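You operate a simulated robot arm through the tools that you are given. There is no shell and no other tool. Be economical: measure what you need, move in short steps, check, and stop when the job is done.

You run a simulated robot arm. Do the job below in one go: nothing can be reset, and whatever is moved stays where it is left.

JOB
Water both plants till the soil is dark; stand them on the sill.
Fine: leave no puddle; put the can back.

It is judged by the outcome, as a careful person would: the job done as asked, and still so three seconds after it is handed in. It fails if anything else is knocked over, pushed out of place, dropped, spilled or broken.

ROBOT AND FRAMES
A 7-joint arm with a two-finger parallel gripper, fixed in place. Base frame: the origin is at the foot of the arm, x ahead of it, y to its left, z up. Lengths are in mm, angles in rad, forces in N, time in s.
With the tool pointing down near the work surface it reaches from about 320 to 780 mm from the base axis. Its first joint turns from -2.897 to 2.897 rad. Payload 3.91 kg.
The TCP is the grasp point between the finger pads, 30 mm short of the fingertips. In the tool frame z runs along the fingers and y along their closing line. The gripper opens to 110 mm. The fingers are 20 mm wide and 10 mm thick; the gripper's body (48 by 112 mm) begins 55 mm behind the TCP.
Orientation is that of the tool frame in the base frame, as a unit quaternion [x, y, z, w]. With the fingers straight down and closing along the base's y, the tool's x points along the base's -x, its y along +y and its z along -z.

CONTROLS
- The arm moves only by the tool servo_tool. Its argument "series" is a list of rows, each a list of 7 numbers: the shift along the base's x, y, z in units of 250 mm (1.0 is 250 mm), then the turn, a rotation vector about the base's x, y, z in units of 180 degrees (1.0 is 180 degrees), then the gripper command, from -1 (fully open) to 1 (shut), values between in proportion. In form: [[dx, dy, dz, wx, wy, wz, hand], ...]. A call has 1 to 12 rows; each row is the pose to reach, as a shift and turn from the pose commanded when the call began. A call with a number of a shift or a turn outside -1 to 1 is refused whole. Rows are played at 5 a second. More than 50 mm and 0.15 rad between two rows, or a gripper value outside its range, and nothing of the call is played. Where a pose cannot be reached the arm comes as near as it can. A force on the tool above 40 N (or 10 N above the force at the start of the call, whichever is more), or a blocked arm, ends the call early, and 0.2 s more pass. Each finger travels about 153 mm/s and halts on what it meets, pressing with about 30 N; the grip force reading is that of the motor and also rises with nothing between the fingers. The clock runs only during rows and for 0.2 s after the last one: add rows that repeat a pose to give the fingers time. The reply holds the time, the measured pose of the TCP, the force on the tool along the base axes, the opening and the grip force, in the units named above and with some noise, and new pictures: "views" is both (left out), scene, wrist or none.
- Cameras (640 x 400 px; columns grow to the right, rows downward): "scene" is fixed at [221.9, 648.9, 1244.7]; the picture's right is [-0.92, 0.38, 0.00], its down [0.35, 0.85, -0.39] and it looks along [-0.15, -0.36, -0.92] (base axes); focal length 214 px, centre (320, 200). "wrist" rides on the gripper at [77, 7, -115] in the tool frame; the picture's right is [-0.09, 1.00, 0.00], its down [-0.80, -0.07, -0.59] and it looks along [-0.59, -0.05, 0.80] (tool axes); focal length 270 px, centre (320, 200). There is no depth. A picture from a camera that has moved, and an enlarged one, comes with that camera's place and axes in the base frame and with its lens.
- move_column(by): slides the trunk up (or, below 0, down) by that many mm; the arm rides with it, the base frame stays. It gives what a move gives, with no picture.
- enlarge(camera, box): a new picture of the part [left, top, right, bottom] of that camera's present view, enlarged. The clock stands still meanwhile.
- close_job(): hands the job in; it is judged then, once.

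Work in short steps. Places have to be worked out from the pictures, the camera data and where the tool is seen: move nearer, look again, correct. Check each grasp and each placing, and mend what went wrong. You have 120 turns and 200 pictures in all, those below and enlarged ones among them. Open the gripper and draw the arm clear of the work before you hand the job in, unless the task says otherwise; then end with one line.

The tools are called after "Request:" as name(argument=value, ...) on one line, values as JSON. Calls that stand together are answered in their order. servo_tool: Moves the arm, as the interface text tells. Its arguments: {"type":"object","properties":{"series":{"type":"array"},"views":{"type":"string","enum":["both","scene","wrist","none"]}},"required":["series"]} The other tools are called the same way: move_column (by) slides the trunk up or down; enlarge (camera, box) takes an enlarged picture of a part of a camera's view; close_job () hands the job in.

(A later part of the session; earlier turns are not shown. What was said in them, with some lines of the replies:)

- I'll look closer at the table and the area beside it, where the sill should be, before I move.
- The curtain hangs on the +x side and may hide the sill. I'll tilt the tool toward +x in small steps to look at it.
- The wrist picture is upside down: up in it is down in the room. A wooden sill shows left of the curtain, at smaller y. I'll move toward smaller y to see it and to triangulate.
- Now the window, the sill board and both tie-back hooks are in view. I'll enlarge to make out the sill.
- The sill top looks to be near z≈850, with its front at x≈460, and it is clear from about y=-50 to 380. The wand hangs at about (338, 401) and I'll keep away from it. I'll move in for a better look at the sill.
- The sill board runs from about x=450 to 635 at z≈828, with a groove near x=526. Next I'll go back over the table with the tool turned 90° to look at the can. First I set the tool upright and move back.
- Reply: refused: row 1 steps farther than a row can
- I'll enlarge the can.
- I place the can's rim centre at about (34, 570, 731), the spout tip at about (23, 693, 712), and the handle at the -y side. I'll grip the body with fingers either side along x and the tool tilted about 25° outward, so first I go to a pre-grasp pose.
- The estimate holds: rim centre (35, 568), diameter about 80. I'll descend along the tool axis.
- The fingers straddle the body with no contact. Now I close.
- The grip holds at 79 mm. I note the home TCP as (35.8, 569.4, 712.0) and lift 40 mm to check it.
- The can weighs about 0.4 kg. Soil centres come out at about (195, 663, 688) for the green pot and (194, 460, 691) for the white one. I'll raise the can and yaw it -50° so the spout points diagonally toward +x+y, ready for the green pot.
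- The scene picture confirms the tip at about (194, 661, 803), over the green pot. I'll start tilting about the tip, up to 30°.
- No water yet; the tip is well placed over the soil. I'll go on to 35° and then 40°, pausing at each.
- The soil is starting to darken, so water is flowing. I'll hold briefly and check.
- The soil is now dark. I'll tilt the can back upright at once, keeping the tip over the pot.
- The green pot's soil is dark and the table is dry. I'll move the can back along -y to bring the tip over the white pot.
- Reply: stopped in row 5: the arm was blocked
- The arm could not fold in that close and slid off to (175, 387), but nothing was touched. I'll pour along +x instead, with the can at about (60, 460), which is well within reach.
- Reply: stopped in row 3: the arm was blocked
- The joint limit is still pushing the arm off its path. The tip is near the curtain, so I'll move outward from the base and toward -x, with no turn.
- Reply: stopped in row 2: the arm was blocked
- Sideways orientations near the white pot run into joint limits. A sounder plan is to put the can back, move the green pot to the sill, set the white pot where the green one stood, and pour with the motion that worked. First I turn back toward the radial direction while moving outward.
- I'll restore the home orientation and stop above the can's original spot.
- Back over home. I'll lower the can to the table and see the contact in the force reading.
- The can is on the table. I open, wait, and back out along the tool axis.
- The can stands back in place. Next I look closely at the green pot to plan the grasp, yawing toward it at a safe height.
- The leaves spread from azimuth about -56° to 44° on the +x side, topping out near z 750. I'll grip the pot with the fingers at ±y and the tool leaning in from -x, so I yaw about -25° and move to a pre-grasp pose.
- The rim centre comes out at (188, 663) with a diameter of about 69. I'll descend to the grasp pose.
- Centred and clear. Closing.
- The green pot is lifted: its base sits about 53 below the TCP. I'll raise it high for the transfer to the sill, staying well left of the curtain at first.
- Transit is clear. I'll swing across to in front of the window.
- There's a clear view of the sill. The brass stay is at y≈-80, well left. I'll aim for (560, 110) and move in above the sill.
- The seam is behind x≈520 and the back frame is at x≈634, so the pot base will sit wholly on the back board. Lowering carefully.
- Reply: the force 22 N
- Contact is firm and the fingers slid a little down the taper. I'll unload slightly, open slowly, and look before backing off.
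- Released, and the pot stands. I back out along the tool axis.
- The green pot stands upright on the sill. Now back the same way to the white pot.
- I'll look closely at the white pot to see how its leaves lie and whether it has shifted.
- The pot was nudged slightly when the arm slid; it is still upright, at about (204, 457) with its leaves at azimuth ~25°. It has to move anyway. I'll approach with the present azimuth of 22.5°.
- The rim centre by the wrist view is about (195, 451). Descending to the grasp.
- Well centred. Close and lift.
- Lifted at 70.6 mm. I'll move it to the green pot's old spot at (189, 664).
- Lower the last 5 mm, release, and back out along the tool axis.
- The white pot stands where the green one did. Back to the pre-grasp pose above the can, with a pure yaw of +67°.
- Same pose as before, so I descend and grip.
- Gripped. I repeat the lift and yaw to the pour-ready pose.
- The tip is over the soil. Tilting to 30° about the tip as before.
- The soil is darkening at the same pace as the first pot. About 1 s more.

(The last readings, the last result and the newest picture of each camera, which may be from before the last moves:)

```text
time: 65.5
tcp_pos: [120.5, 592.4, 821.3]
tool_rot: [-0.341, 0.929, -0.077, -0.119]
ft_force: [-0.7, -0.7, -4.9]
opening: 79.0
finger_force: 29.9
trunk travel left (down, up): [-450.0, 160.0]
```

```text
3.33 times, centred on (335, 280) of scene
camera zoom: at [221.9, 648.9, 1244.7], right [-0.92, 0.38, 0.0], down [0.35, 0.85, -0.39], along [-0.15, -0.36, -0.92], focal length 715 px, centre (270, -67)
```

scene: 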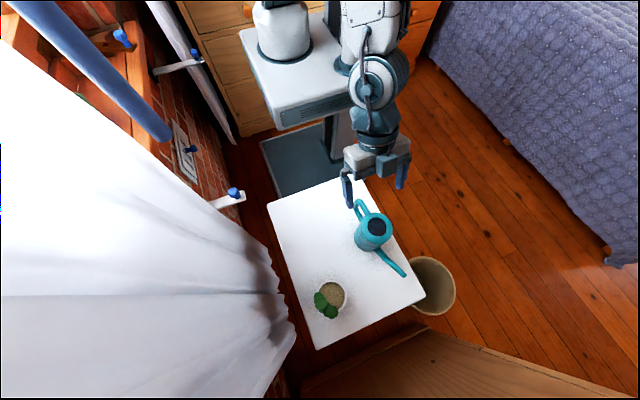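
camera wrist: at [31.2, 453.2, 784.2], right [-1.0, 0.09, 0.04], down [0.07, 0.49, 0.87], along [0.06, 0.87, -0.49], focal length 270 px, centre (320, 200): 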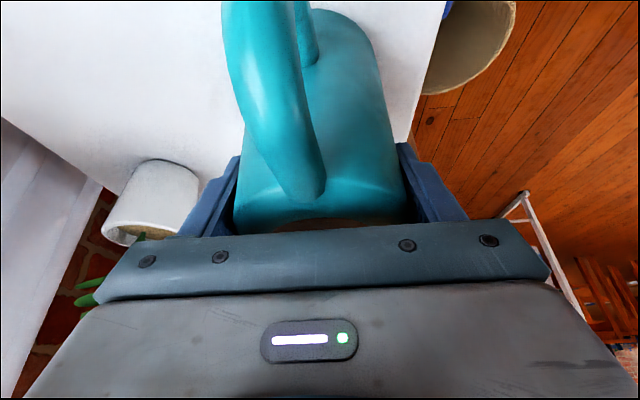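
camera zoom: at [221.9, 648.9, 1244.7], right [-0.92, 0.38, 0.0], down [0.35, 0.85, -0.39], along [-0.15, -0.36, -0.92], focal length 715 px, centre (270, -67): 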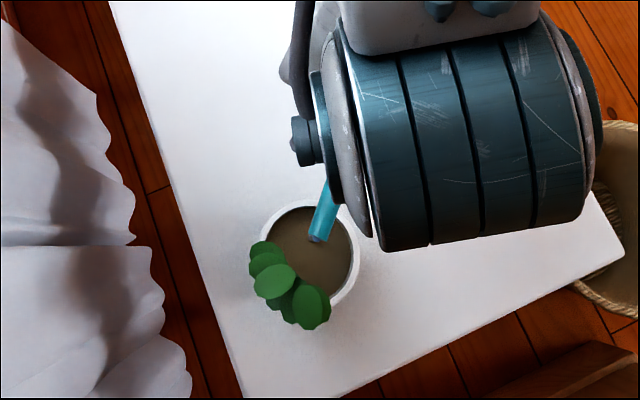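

The flow seems to have nearly stopped at this angle. I'll tilt 5° more and wait.

Request:
servo_tool(series=[[0.01, 0.01, 0.016, -0.0098, 0.0098, 0, 1], [0.021, 0.021, 0.033, -0.0196, 0.0196, 0, 1], [0.021, 0.021, 0.033, -0.0196, 0.0196, 0, 1]], views="none")

Request:
enlarge(camera="scene", box=[270, 220, 400, 340])

```text
time: 66.3
tcp_pos: [126.5, 597.7, 829.2]
tool_rot: [-0.34, 0.922, -0.094, -0.159]
ft_force: [-0.6, 0.1, -4.6]
opening: 78.5
finger_force: 30.2
trunk travel left (down, up): [-450.0, 160.0]
```

```text
3.33 times, centred on (335, 280) of scene
camera zoom: at [221.9, 648.9, 1244.7], right [-0.92, 0.38, 0.0], down [0.35, 0.85, -0.39], along [-0.15, -0.36, -0.92], focal length 715 px, centre (270, -67)
```

zoom: 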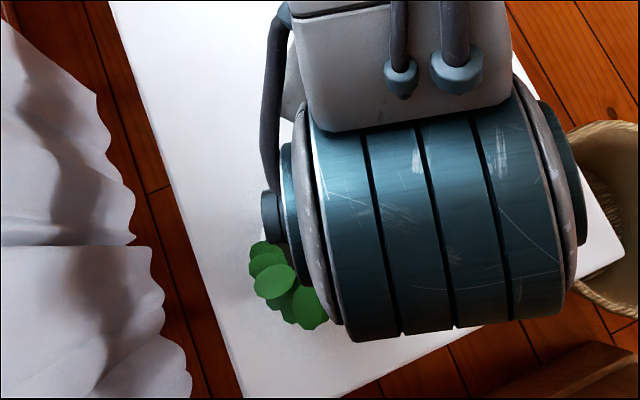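

The wrist now blocks the view. I'll tilt back 5° and look.

Request:
servo_tool(series=[[-0.021, -0.021, -0.033, 0.0196, -0.0196, 0, 1]], views="none")

Request:
enlarge(camera="scene", box=[270, 220, 400, 340])

```text
time: 66.8
tcp_pos: [119.3, 592.4, 820.8]
tool_rot: [-0.342, 0.929, -0.076, -0.118]
ft_force: [-1.0, 0.0, -4.6]
opening: 78.6
finger_force: 30.2
trunk travel left (down, up): [-450.0, 160.0]
```

```text
3.33 times, centred on (335, 280) of scene
camera zoom: at [221.9, 648.9, 1244.7], right [-0.92, 0.38, 0.0], down [0.35, 0.85, -0.39], along [-0.15, -0.36, -0.92], focal length 715 px, centre (270, -67)
```

zoom: 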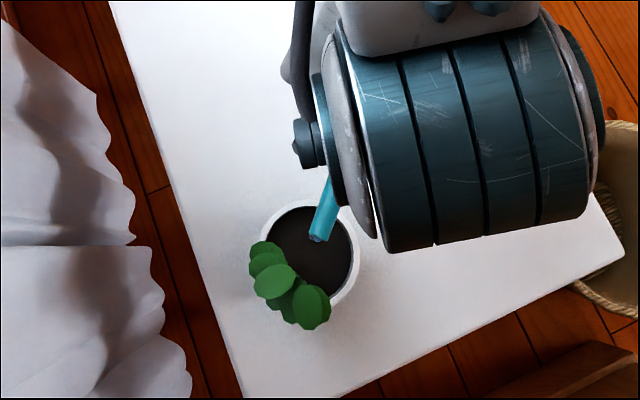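

The soil is dark now. Back upright.

Request:
servo_tool(series=[[-0.03, -0.03, -0.058, 0.0314, -0.0314, 0, 1], [-0.054, -0.054, -0.11, 0.0628, -0.0628, 0, 1], [-0.071, -0.071, -0.11, 0.0943, -0.0943, 0, 1], [-0.082, -0.082, -0.11, 0.1257, -0.1257, 0, 1], [-0.085, -0.085, -0.06, 0.157, -0.157, 0, 1]], views="none")

Request:
enlarge(camera="scene", box=[260, 180, 430, 350])

```text
time: 68.0
tcp_pos: [99.2, 570.5, 807.2]
tool_rot: [-0.332, 0.92, 0.071, 0.195]
ft_force: [0.3, -0.9, -4.6]
opening: 79.3
finger_force: 30.1
trunk travel left (down, up): [-450.0, 160.0]
```

```text
2.35 times, centred on (345, 265) of scene
camera zoom: at [221.9, 648.9, 1244.7], right [-0.92, 0.38, 0.0], down [0.35, 0.85, -0.39], along [-0.15, -0.36, -0.92], focal length 505 px, centre (261, 47)
```

zoom: 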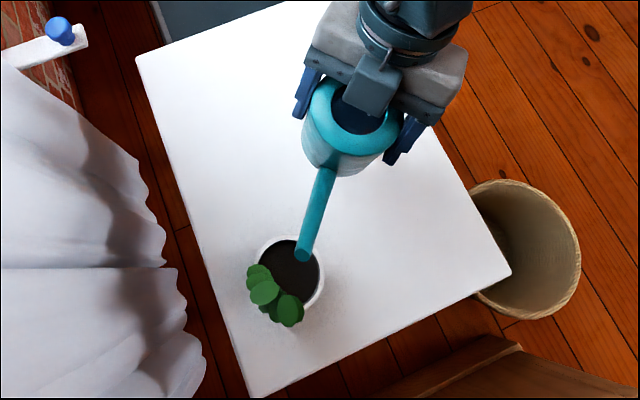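

Both soils are dark and the table is dry. Returning the can to its home spot.

Request:
servo_tool(series=[[-0.03, 0, 0.02, 0, 0, 0.046, 1], [-0.08, 0, 0.02, 0, 0, 0.092, 1], [-0.13, 0, 0.0, 0, 0, 0.138, 1], [-0.18, 0, -0.04, 0, 0, 0.184, 1], [-0.22, 0, -0.08, 0, 0, 0.23, 1], [-0.251, 0, -0.14, 0, 0, 0.279, 1], [-0.251, -0.002, -0.22, 0, 0, 0.279, 1], [-0.251, -0.002, -0.3, 0, 0, 0.279, 1], [-0.251, -0.002, -0.36, 0, 0, 0.279, 1], [-0.251, -0.002, -0.36, 0, 0, 0.279, 1]])

```text
refused: row 6 steps farther than a row can; nothing moved
```

Request:
servo_tool(series=[[-0.03, 0, 0.02, 0, 0, 0.046, 1], [-0.08, 0, 0.02, 0, 0, 0.092, 1], [-0.13, 0, 0.0, 0, 0, 0.138, 1], [-0.18, 0, -0.04, 0, 0, 0.184, 1], [-0.22, 0, -0.08, 0, 0, 0.23, 1], [-0.251, 0, -0.14, 0, 0, 0.27, 1], [-0.251, -0.002, -0.22, 0, 0, 0.279, 1], [-0.251, -0.002, -0.3, 0, 0, 0.279, 1], [-0.251, -0.002, -0.36, 0, 0, 0.279, 1], [-0.251, -0.002, -0.36, 0, 0, 0.279, 1]])

```text
time: 70.2
tcp_pos: [37.1, 570.2, 716.6]
tool_rot: [-0.691, 0.693, 0.146, 0.146]
ft_force: [0.4, -0.8, -3.7]
opening: 78.8
finger_force: 30.6
trunk travel left (down, up): [-450.0, 160.0]
camera wrist: at [31.1, 453.5, 790.1], right [-1.0, 0.08, 0.04], down [0.07, 0.49, 0.87], along [0.05, 0.87, -0.49], focal length 270 px, centre (320, 200)
```

scene: 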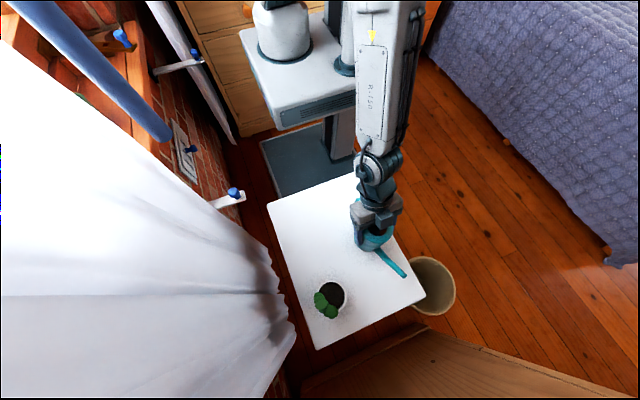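
wrist: 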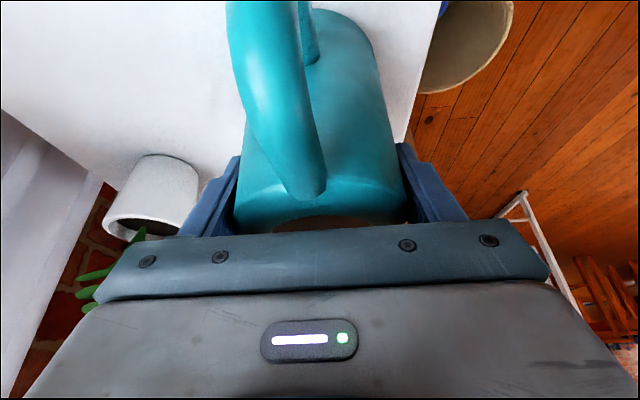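

Lower the last 5 mm, release, and back out.

Request:
servo_tool(series=[[0, 0, -0.012, 0, 0, 0, 1], [0, 0, -0.021, 0, 0, 0, 1], [0, 0, -0.021, 0, 0, 0, 0.3], [0, 0, -0.018, 0, 0, 0, -0.4], [0, 0, -0.018, 0, 0, 0, -1], [0, 0, -0.018, 0, 0, 0, -1], [0, -0.07, 0.13, 0, 0, 0, -1], [0, -0.14, 0.28, 0, 0, 0, -1], [0, -0.21, 0.43, 0, 0, 0, -1], [0, -0.24, 0.5, 0, 0, 0, -1]])

```text
time: 72.3
tcp_pos: [38.0, 509.6, 842.6]
tool_rot: [-0.691, 0.692, 0.146, 0.146]
ft_force: [0.5, 0.4, 0.3]
opening: 110.1
finger_force: 0.1
trunk travel left (down, up): [-450.0, 160.0]
camera wrist: at [30.7, 392.4, 915.2], right [-1.0, 0.08, 0.04], down [0.07, 0.49, 0.87], along [0.05, 0.87, -0.49], focal length 270 px, centre (320, 200)
```

scene: 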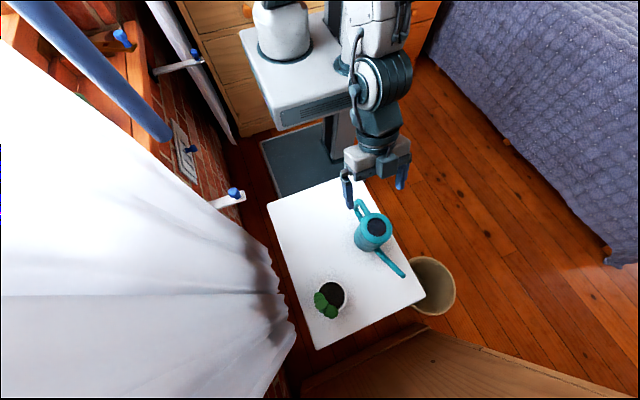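
wrist: 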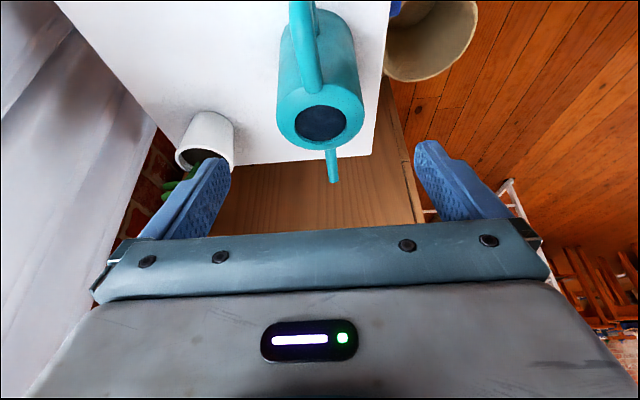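

The can is home. Reversing the earlier move to the white pot's pre-grasp pose.

Request:
servo_tool(series=[[0.02, 0.03, 0.08, 0, 0, -0.035, -1], [0.06, 0.1, 0.12, 0, 0, -0.078, -1], [0.1, 0.18, 0.12, 0, 0, -0.12, -1], [0.15, 0.26, 0.12, 0, 0, -0.162, -1], [0.2, 0.34, 0.12, 0, 0, -0.204, -1], [0.25, 0.41, 0.11, 0, 0, -0.246, -1], [0.3, 0.47, 0.08, 0, 0, -0.288, -1], [0.34, 0.51, 0.02, 0, 0, -0.33, -1], [0.364, 0.525, -0.05, 0, 0, -0.372, -1], [0.364, 0.525, -0.114, 0, 0, -0.373, -1], [0.364, 0.525, -0.114, 0, 0, -0.373, -1]])

```text
time: 74.8
tcp_pos: [128.5, 642.3, 812.3]
tool_rot: [-0.193, 0.959, 0.041, 0.203]
ft_force: [0.4, 0.9, -0.4]
opening: 109.7
finger_force: 0.0
trunk travel left (down, up): [-450.0, 160.0]
camera wrist: at [18.7, 602.5, 886.6], right [-0.31, 0.95, 0.04], down [0.48, 0.12, 0.87], along [0.82, 0.29, -0.49], focal length 270 px, centre (320, 200)
```

scene: 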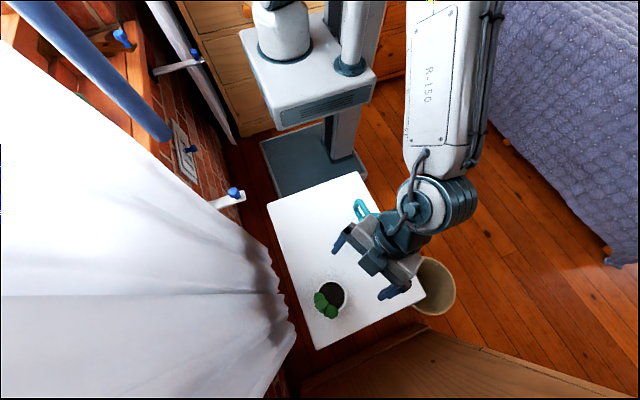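
wrist: 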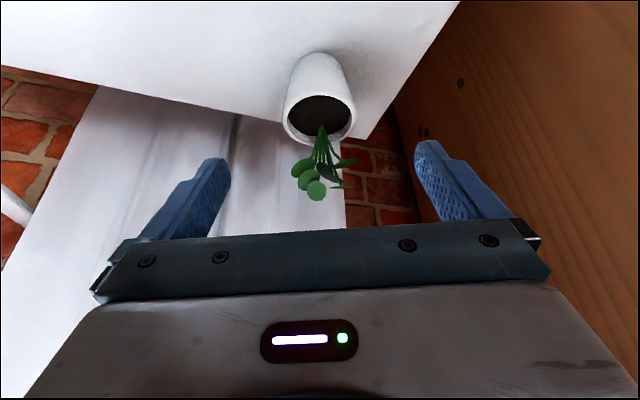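

Same view as before. Descend, grip and lift.

Request:
servo_tool(series=[[0.06, 0.022, -0.14, 0, 0, 0, -1], [0.12, 0.045, -0.28, 0, 0, 0, -1], [0.18, 0.067, -0.42, 0, 0, 0, -1], [0.242, 0.09, -0.557, 0, 0, 0, -1], [0.242, 0.09, -0.557, 0, 0, 0, -0.4], [0.242, 0.09, -0.557, 0, 0, 0, 0.4], [0.242, 0.09, -0.557, 0, 0, 0, 1], [0.242, 0.09, -0.557, 0, 0, 0, 1], [0.242, 0.09, -0.5, 0, 0, 0, 1], [0.242, 0.09, -0.4, 0, 0, 0, 1], [0.242, 0.09, -0.4, 0, 0, 0, 1]])

```text
time: 77.2
tcp_pos: [188.7, 663.4, 714.8]
tool_rot: [-0.193, 0.959, 0.041, 0.203]
ft_force: [-0.2, 0.1, -3.2]
opening: 70.4
finger_force: 29.8
trunk travel left (down, up): [-450.0, 160.0]
camera wrist: at [79.3, 624.5, 786.5], right [-0.31, 0.95, 0.04], down [0.48, 0.13, 0.87], along [0.82, 0.29, -0.5], focal length 270 px, centre (320, 200)
```

scene: 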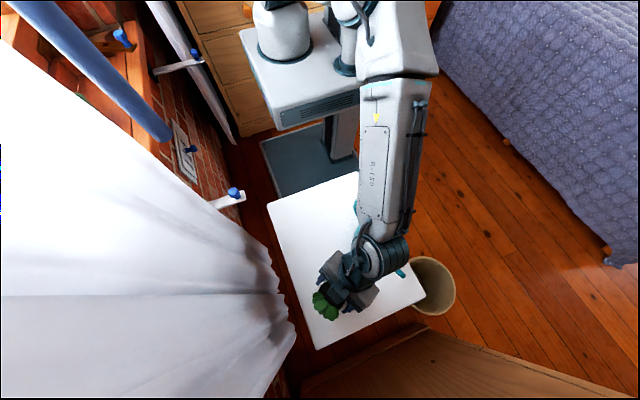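
wrist: 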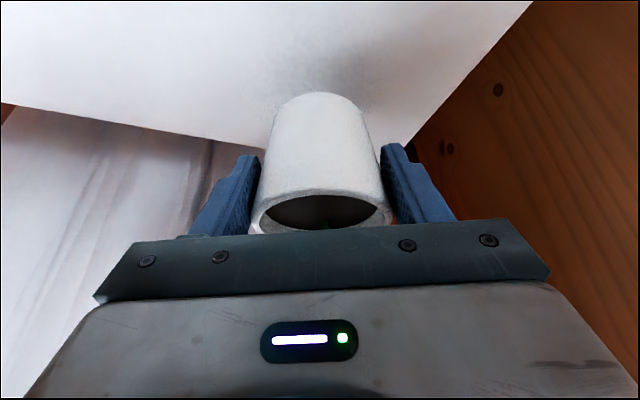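

Lifted. Same transit as for the green pot.

Request:
servo_tool(series=[[0, 0, 0.18, 0, 0, 0, 1], [-0.02, -0.02, 0.36, 0, 0, 0, 1], [-0.06, -0.06, 0.54, 0, 0, 0, 1], [-0.1, -0.12, 0.7, 0, 0, 0, 1], [-0.14, -0.2, 0.86, 0, 0, 0, 1], [-0.16, -0.3, 1.0, 0, 0, 0, 1]], views="none")

Request:
servo_tool(series=[[0, -0.08, 0.15, 0, 0, 0, 1], [0, -0.18, 0.3, 0, 0, -0.02, 1], [0, -0.32, 0.42, 0, 0, -0.04, 1], [0, -0.5, 0.46, 0, 0, -0.06, 1], [0.02, -0.68, 0.46, 0, 0, -0.08, 1], [0.06, -0.86, 0.46, 0, 0, -0.08, 1]])

```text
time: 78.5
tcp_pos: [149.4, 588.6, 965.2]
tool_rot: [-0.193, 0.959, 0.041, 0.203]
ft_force: [-0.3, -0.2, -3.8]
opening: 70.4
finger_force: 29.8
trunk travel left (down, up): [-450.0, 160.0]
```

```text
time: 80.0
tcp_pos: [162.0, 372.8, 1078.5]
tool_rot: [-0.072, 0.975, 0.016, 0.207]
ft_force: [-0.5, -0.5, -4.0]
opening: 69.9
finger_force: 29.8
trunk travel left (down, up): [-450.0, 160.0]
camera wrist: at [47.5, 363.0, 1151.6], right [-0.06, 1.0, 0.04], down [0.5, 0.0, 0.87], along [0.87, 0.07, -0.49], focal length 270 px, centre (320, 200)
```

scene: 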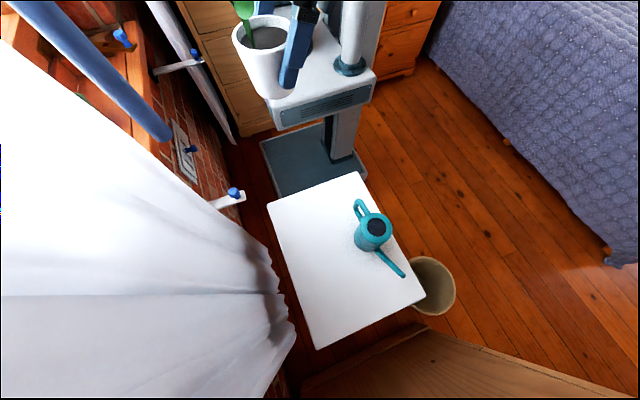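
wrist: 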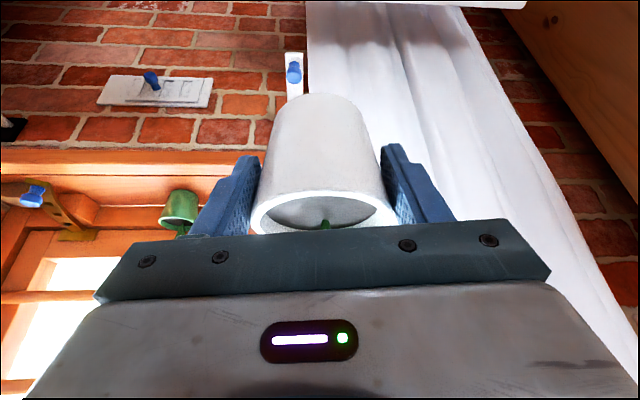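

Table dry, green pot still standing. I'll place the white pot at y≈255 and swing across, y first, to stay clear of the wand.

Request:
servo_tool(series=[[0.06, -0.16, 0, 0, 0, 0, 1], [0.13, -0.32, 0, 0, 0, 0, 1], [0.24, -0.42, -0.03, 0, 0, 0, 1], [0.38, -0.47, -0.07, 0, 0, 0, 1], [0.54, -0.47, -0.12, 0, 0, 0, 1], [0.7, -0.47, -0.18, 0, 0, 0, 1], [0.84, -0.47, -0.25, 0, 0, 0, 1], [0.92, -0.47, -0.3, 0, 0, 0, 1]])

```text
time: 81.8
tcp_pos: [394.5, 256.6, 1001.3]
tool_rot: [-0.071, 0.976, 0.015, 0.207]
ft_force: [-0.4, 0.1, -3.3]
opening: 69.5
finger_force: 29.5
trunk travel left (down, up): [-450.0, 160.0]
camera wrist: at [279.3, 245.9, 1075.8], right [-0.07, 1.0, 0.04], down [0.5, 0.0, 0.87], along [0.87, 0.07, -0.49], focal length 270 px, centre (320, 200)
```

scene: 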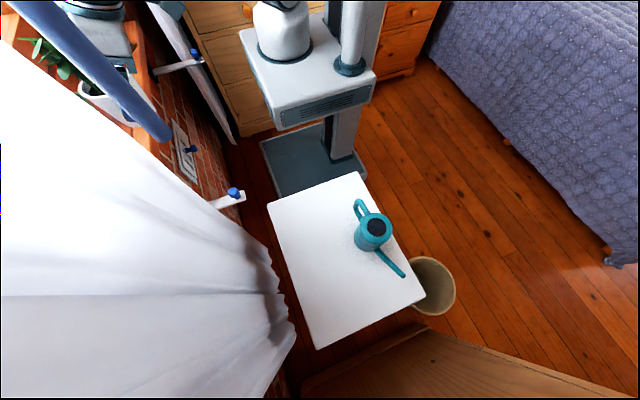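
wrist: 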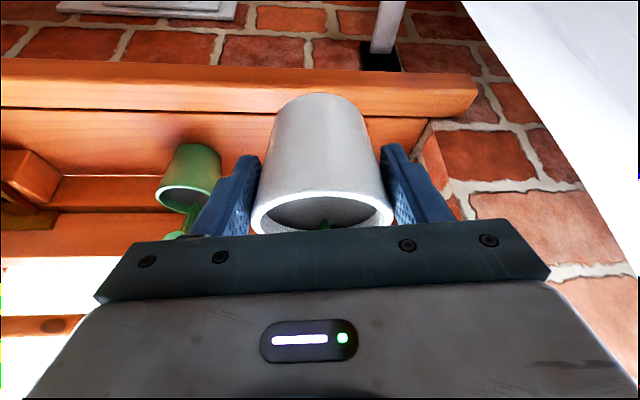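

The recess wall is at y≈410, so there's room. Moving in above the sill.

Request:
servo_tool(series=[[0.17, -0.01, -0.03, 0, 0, 0, 1], [0.34, -0.02, -0.08, 0, 0, 0, 1], [0.5, -0.02, -0.16, 0, 0, 0, 1], [0.62, -0.02, -0.26, 0, 0, 0, 1], [0.654, -0.02, -0.34, 0, 0, 0, 1], [0.654, -0.02, -0.4, 0, 0, 0, 1]])

```text
time: 83.2
tcp_pos: [557.6, 252.7, 903.2]
tool_rot: [-0.071, 0.976, 0.014, 0.206]
ft_force: [-0.2, 0.3, -3.4]
opening: 69.6
finger_force: 30.0
trunk travel left (down, up): [-450.0, 160.0]
camera wrist: at [442.0, 241.1, 976.5], right [-0.06, 1.0, 0.04], down [0.5, 0.0, 0.87], along [0.87, 0.07, -0.5], focal length 270 px, centre (320, 200)
```

scene: 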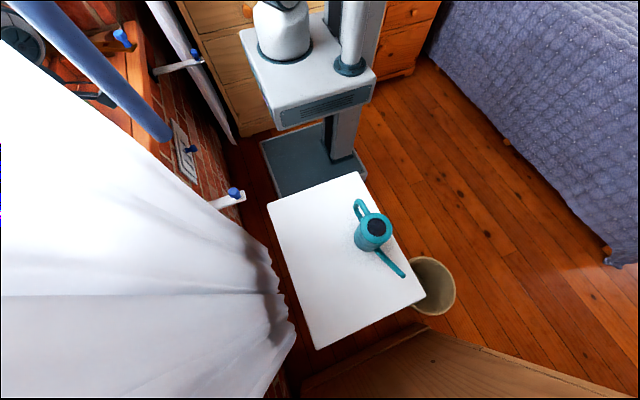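
wrist: 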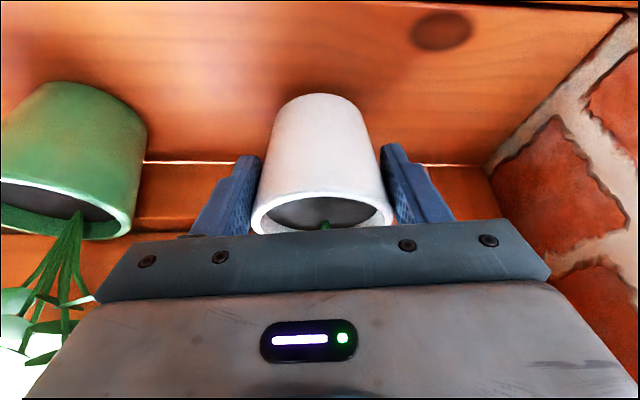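

Lowering in small steps and watching the force.

Request:
servo_tool(series=[[0, 0, -0.02, 0, 0, 0, 1], [0, 0, -0.036, 0, 0, 0, 1], [0, 0, -0.052, 0, 0, 0, 1], [0, 0, -0.06, 0, 0, 0, 1]], views="none")

Request:
servo_tool(series=[[0, 0, -0.008, 0, 0, 0, 1], [0, 0, -0.016, 0, 0, 0, 1]], views="none")

```text
time: 84.2
tcp_pos: [556.2, 251.9, 890.7]
tool_rot: [-0.071, 0.975, 0.015, 0.209]
ft_force: [-6.0, -0.5, 15.9]
opening: 69.4
finger_force: 30.3
trunk travel left (down, up): [-450.0, 160.0]
```

```text
time: 84.8
tcp_pos: [556.5, 250.6, 885.9]
tool_rot: [-0.07, 0.976, 0.015, 0.206]
ft_force: [-7.5, -0.1, 13.3]
opening: 67.1
finger_force: 29.8
trunk travel left (down, up): [-450.0, 160.0]
```

It touched down at about z 890. I'll unload, open slowly, and look.

Request:
servo_tool(series=[[0, 0, 0.012, 0, 0, 0, 0.3], [0, 0, 0.014, 0, 0, 0, -0.2], [0, 0, 0.014, 0, 0, 0, -0.6], [0, 0, 0.014, 0, 0, 0, -1], [0, 0, 0.014, 0, 0, 0, -1]], views="wrist")

```text
time: 86.0
tcp_pos: [558.1, 250.4, 888.2]
tool_rot: [-0.071, 0.976, 0.015, 0.206]
ft_force: [-0.1, -0.4, 0.1]
opening: 110.1
finger_force: 0.0
trunk travel left (down, up): [-450.0, 160.0]
camera wrist: at [441.9, 240.5, 961.3], right [-0.06, 1.0, 0.04], down [0.5, 0.0, 0.87], along [0.87, 0.07, -0.49], focal length 270 px, centre (320, 200)
```

wrist: 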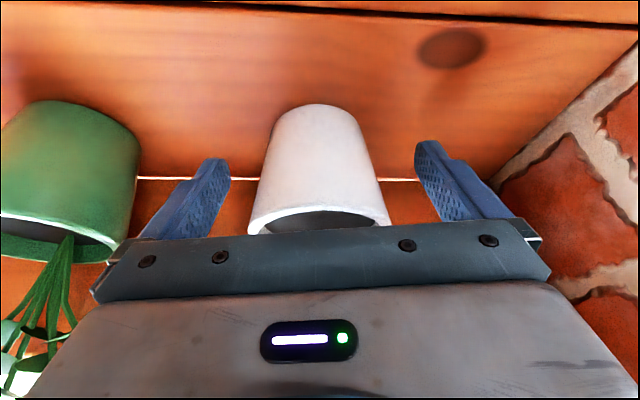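

It stands, and the fingers are clear of both pots. Backing out.

Request:
servo_tool(series=[[-0.04, -0.006, 0.09, 0, 0, 0, -1], [-0.11, -0.017, 0.25, 0, 0, 0, -1], [-0.19, -0.028, 0.4, 0, 0, 0, -1], [-0.28, -0.04, 0.52, 0, 0, 0, -1], [-0.44, -0.1, 0.58, 0, 0, 0, -1], [-0.6, -0.16, 0.6, 0, 0, 0, -1]])

Request:
enlarge(camera="scene", box=[200, 150, 480, 360])

```text
time: 87.3
tcp_pos: [405.0, 209.9, 1038.4]
tool_rot: [-0.071, 0.976, 0.014, 0.208]
ft_force: [0.0, 0.4, -0.4]
opening: 110.0
finger_force: 0.0
trunk travel left (down, up): [-450.0, 160.0]
camera wrist: at [289.3, 200.3, 1111.9], right [-0.06, 1.0, 0.04], down [0.5, 0.0, 0.87], along [0.87, 0.07, -0.49], focal length 270 px, centre (320, 200)
```

scene: 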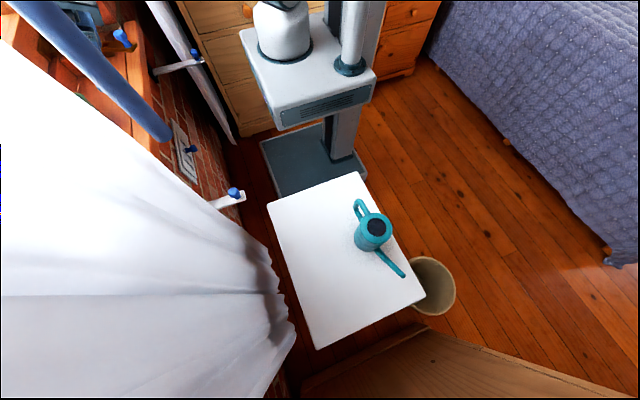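
wrist: 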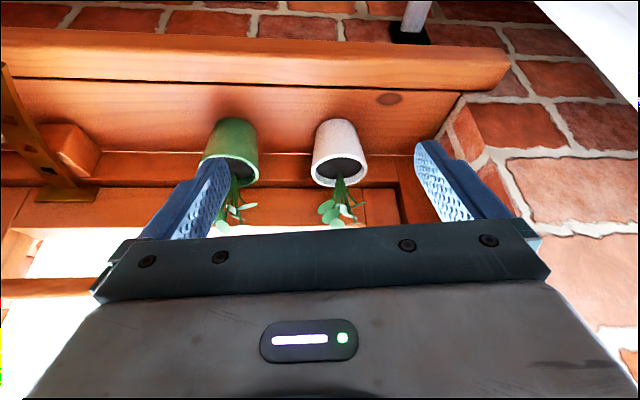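

```text
1.90 times, centred on (340, 255) of scene
camera zoom: at [221.9, 648.9, 1244.7], right [-0.92, 0.38, 0.0], down [0.35, 0.85, -0.39], along [-0.15, -0.36, -0.92], focal length 408 px, centre (282, 95)
```

zoom: 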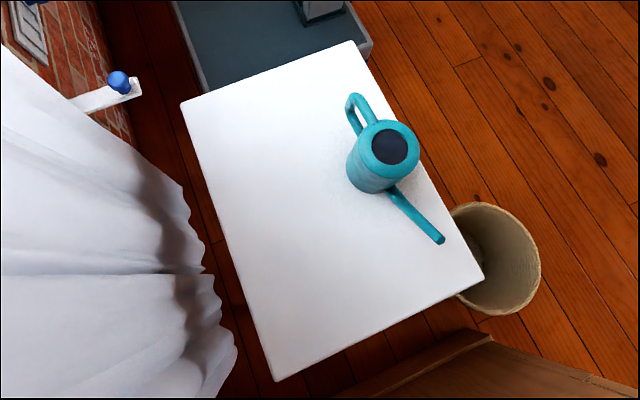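

Both pots stand on the sill, the can is in its original place, and the table is dry. A last close look at the soil while I draw the arm back.

Request:
servo_tool(series=[[-0.16, 0, 0.02, 0, 0, 0, -1], [-0.32, 0, 0.04, 0, 0, 0, -1], [-0.46, 0, 0.06, 0, 0, 0, -1], [-0.46, 0, 0.06, 0, 0, 0, -1]], views="none")

Request:
enlarge(camera="wrist", box=[180, 60, 460, 240])

```text
time: 88.3
tcp_pos: [292.7, 211.3, 1055.5]
tool_rot: [-0.071, 0.976, 0.015, 0.206]
ft_force: [-0.2, 0.7, 0.8]
opening: 110.1
finger_force: 0.0
trunk travel left (down, up): [-450.0, 160.0]
```

```text
2.22 times, centred on (320, 150) of wrist
camera zoom: at [176.6, 200.6, 1126.6], right [-0.06, 1.0, 0.04], down [0.5, 0.0, 0.87], along [0.87, 0.07, -0.5], focal length 601 px, centre (320, 311)
```

zoom: 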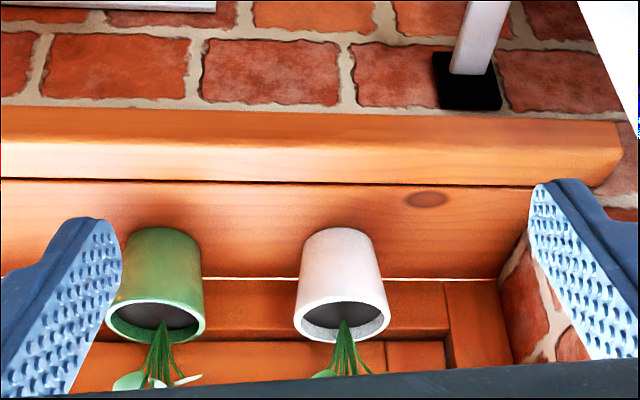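

Both pots stand upright with dark soil, and the arm is clear with the gripper open. Handing in.

Request:
close_job()

```text
The job is handed in.
```

Both plants are watered until the soil is dark and stand upright on the sill, the can is back in its original spot, and there is no puddle; the white pot was nudged slightly on the table partway through but stayed upright.
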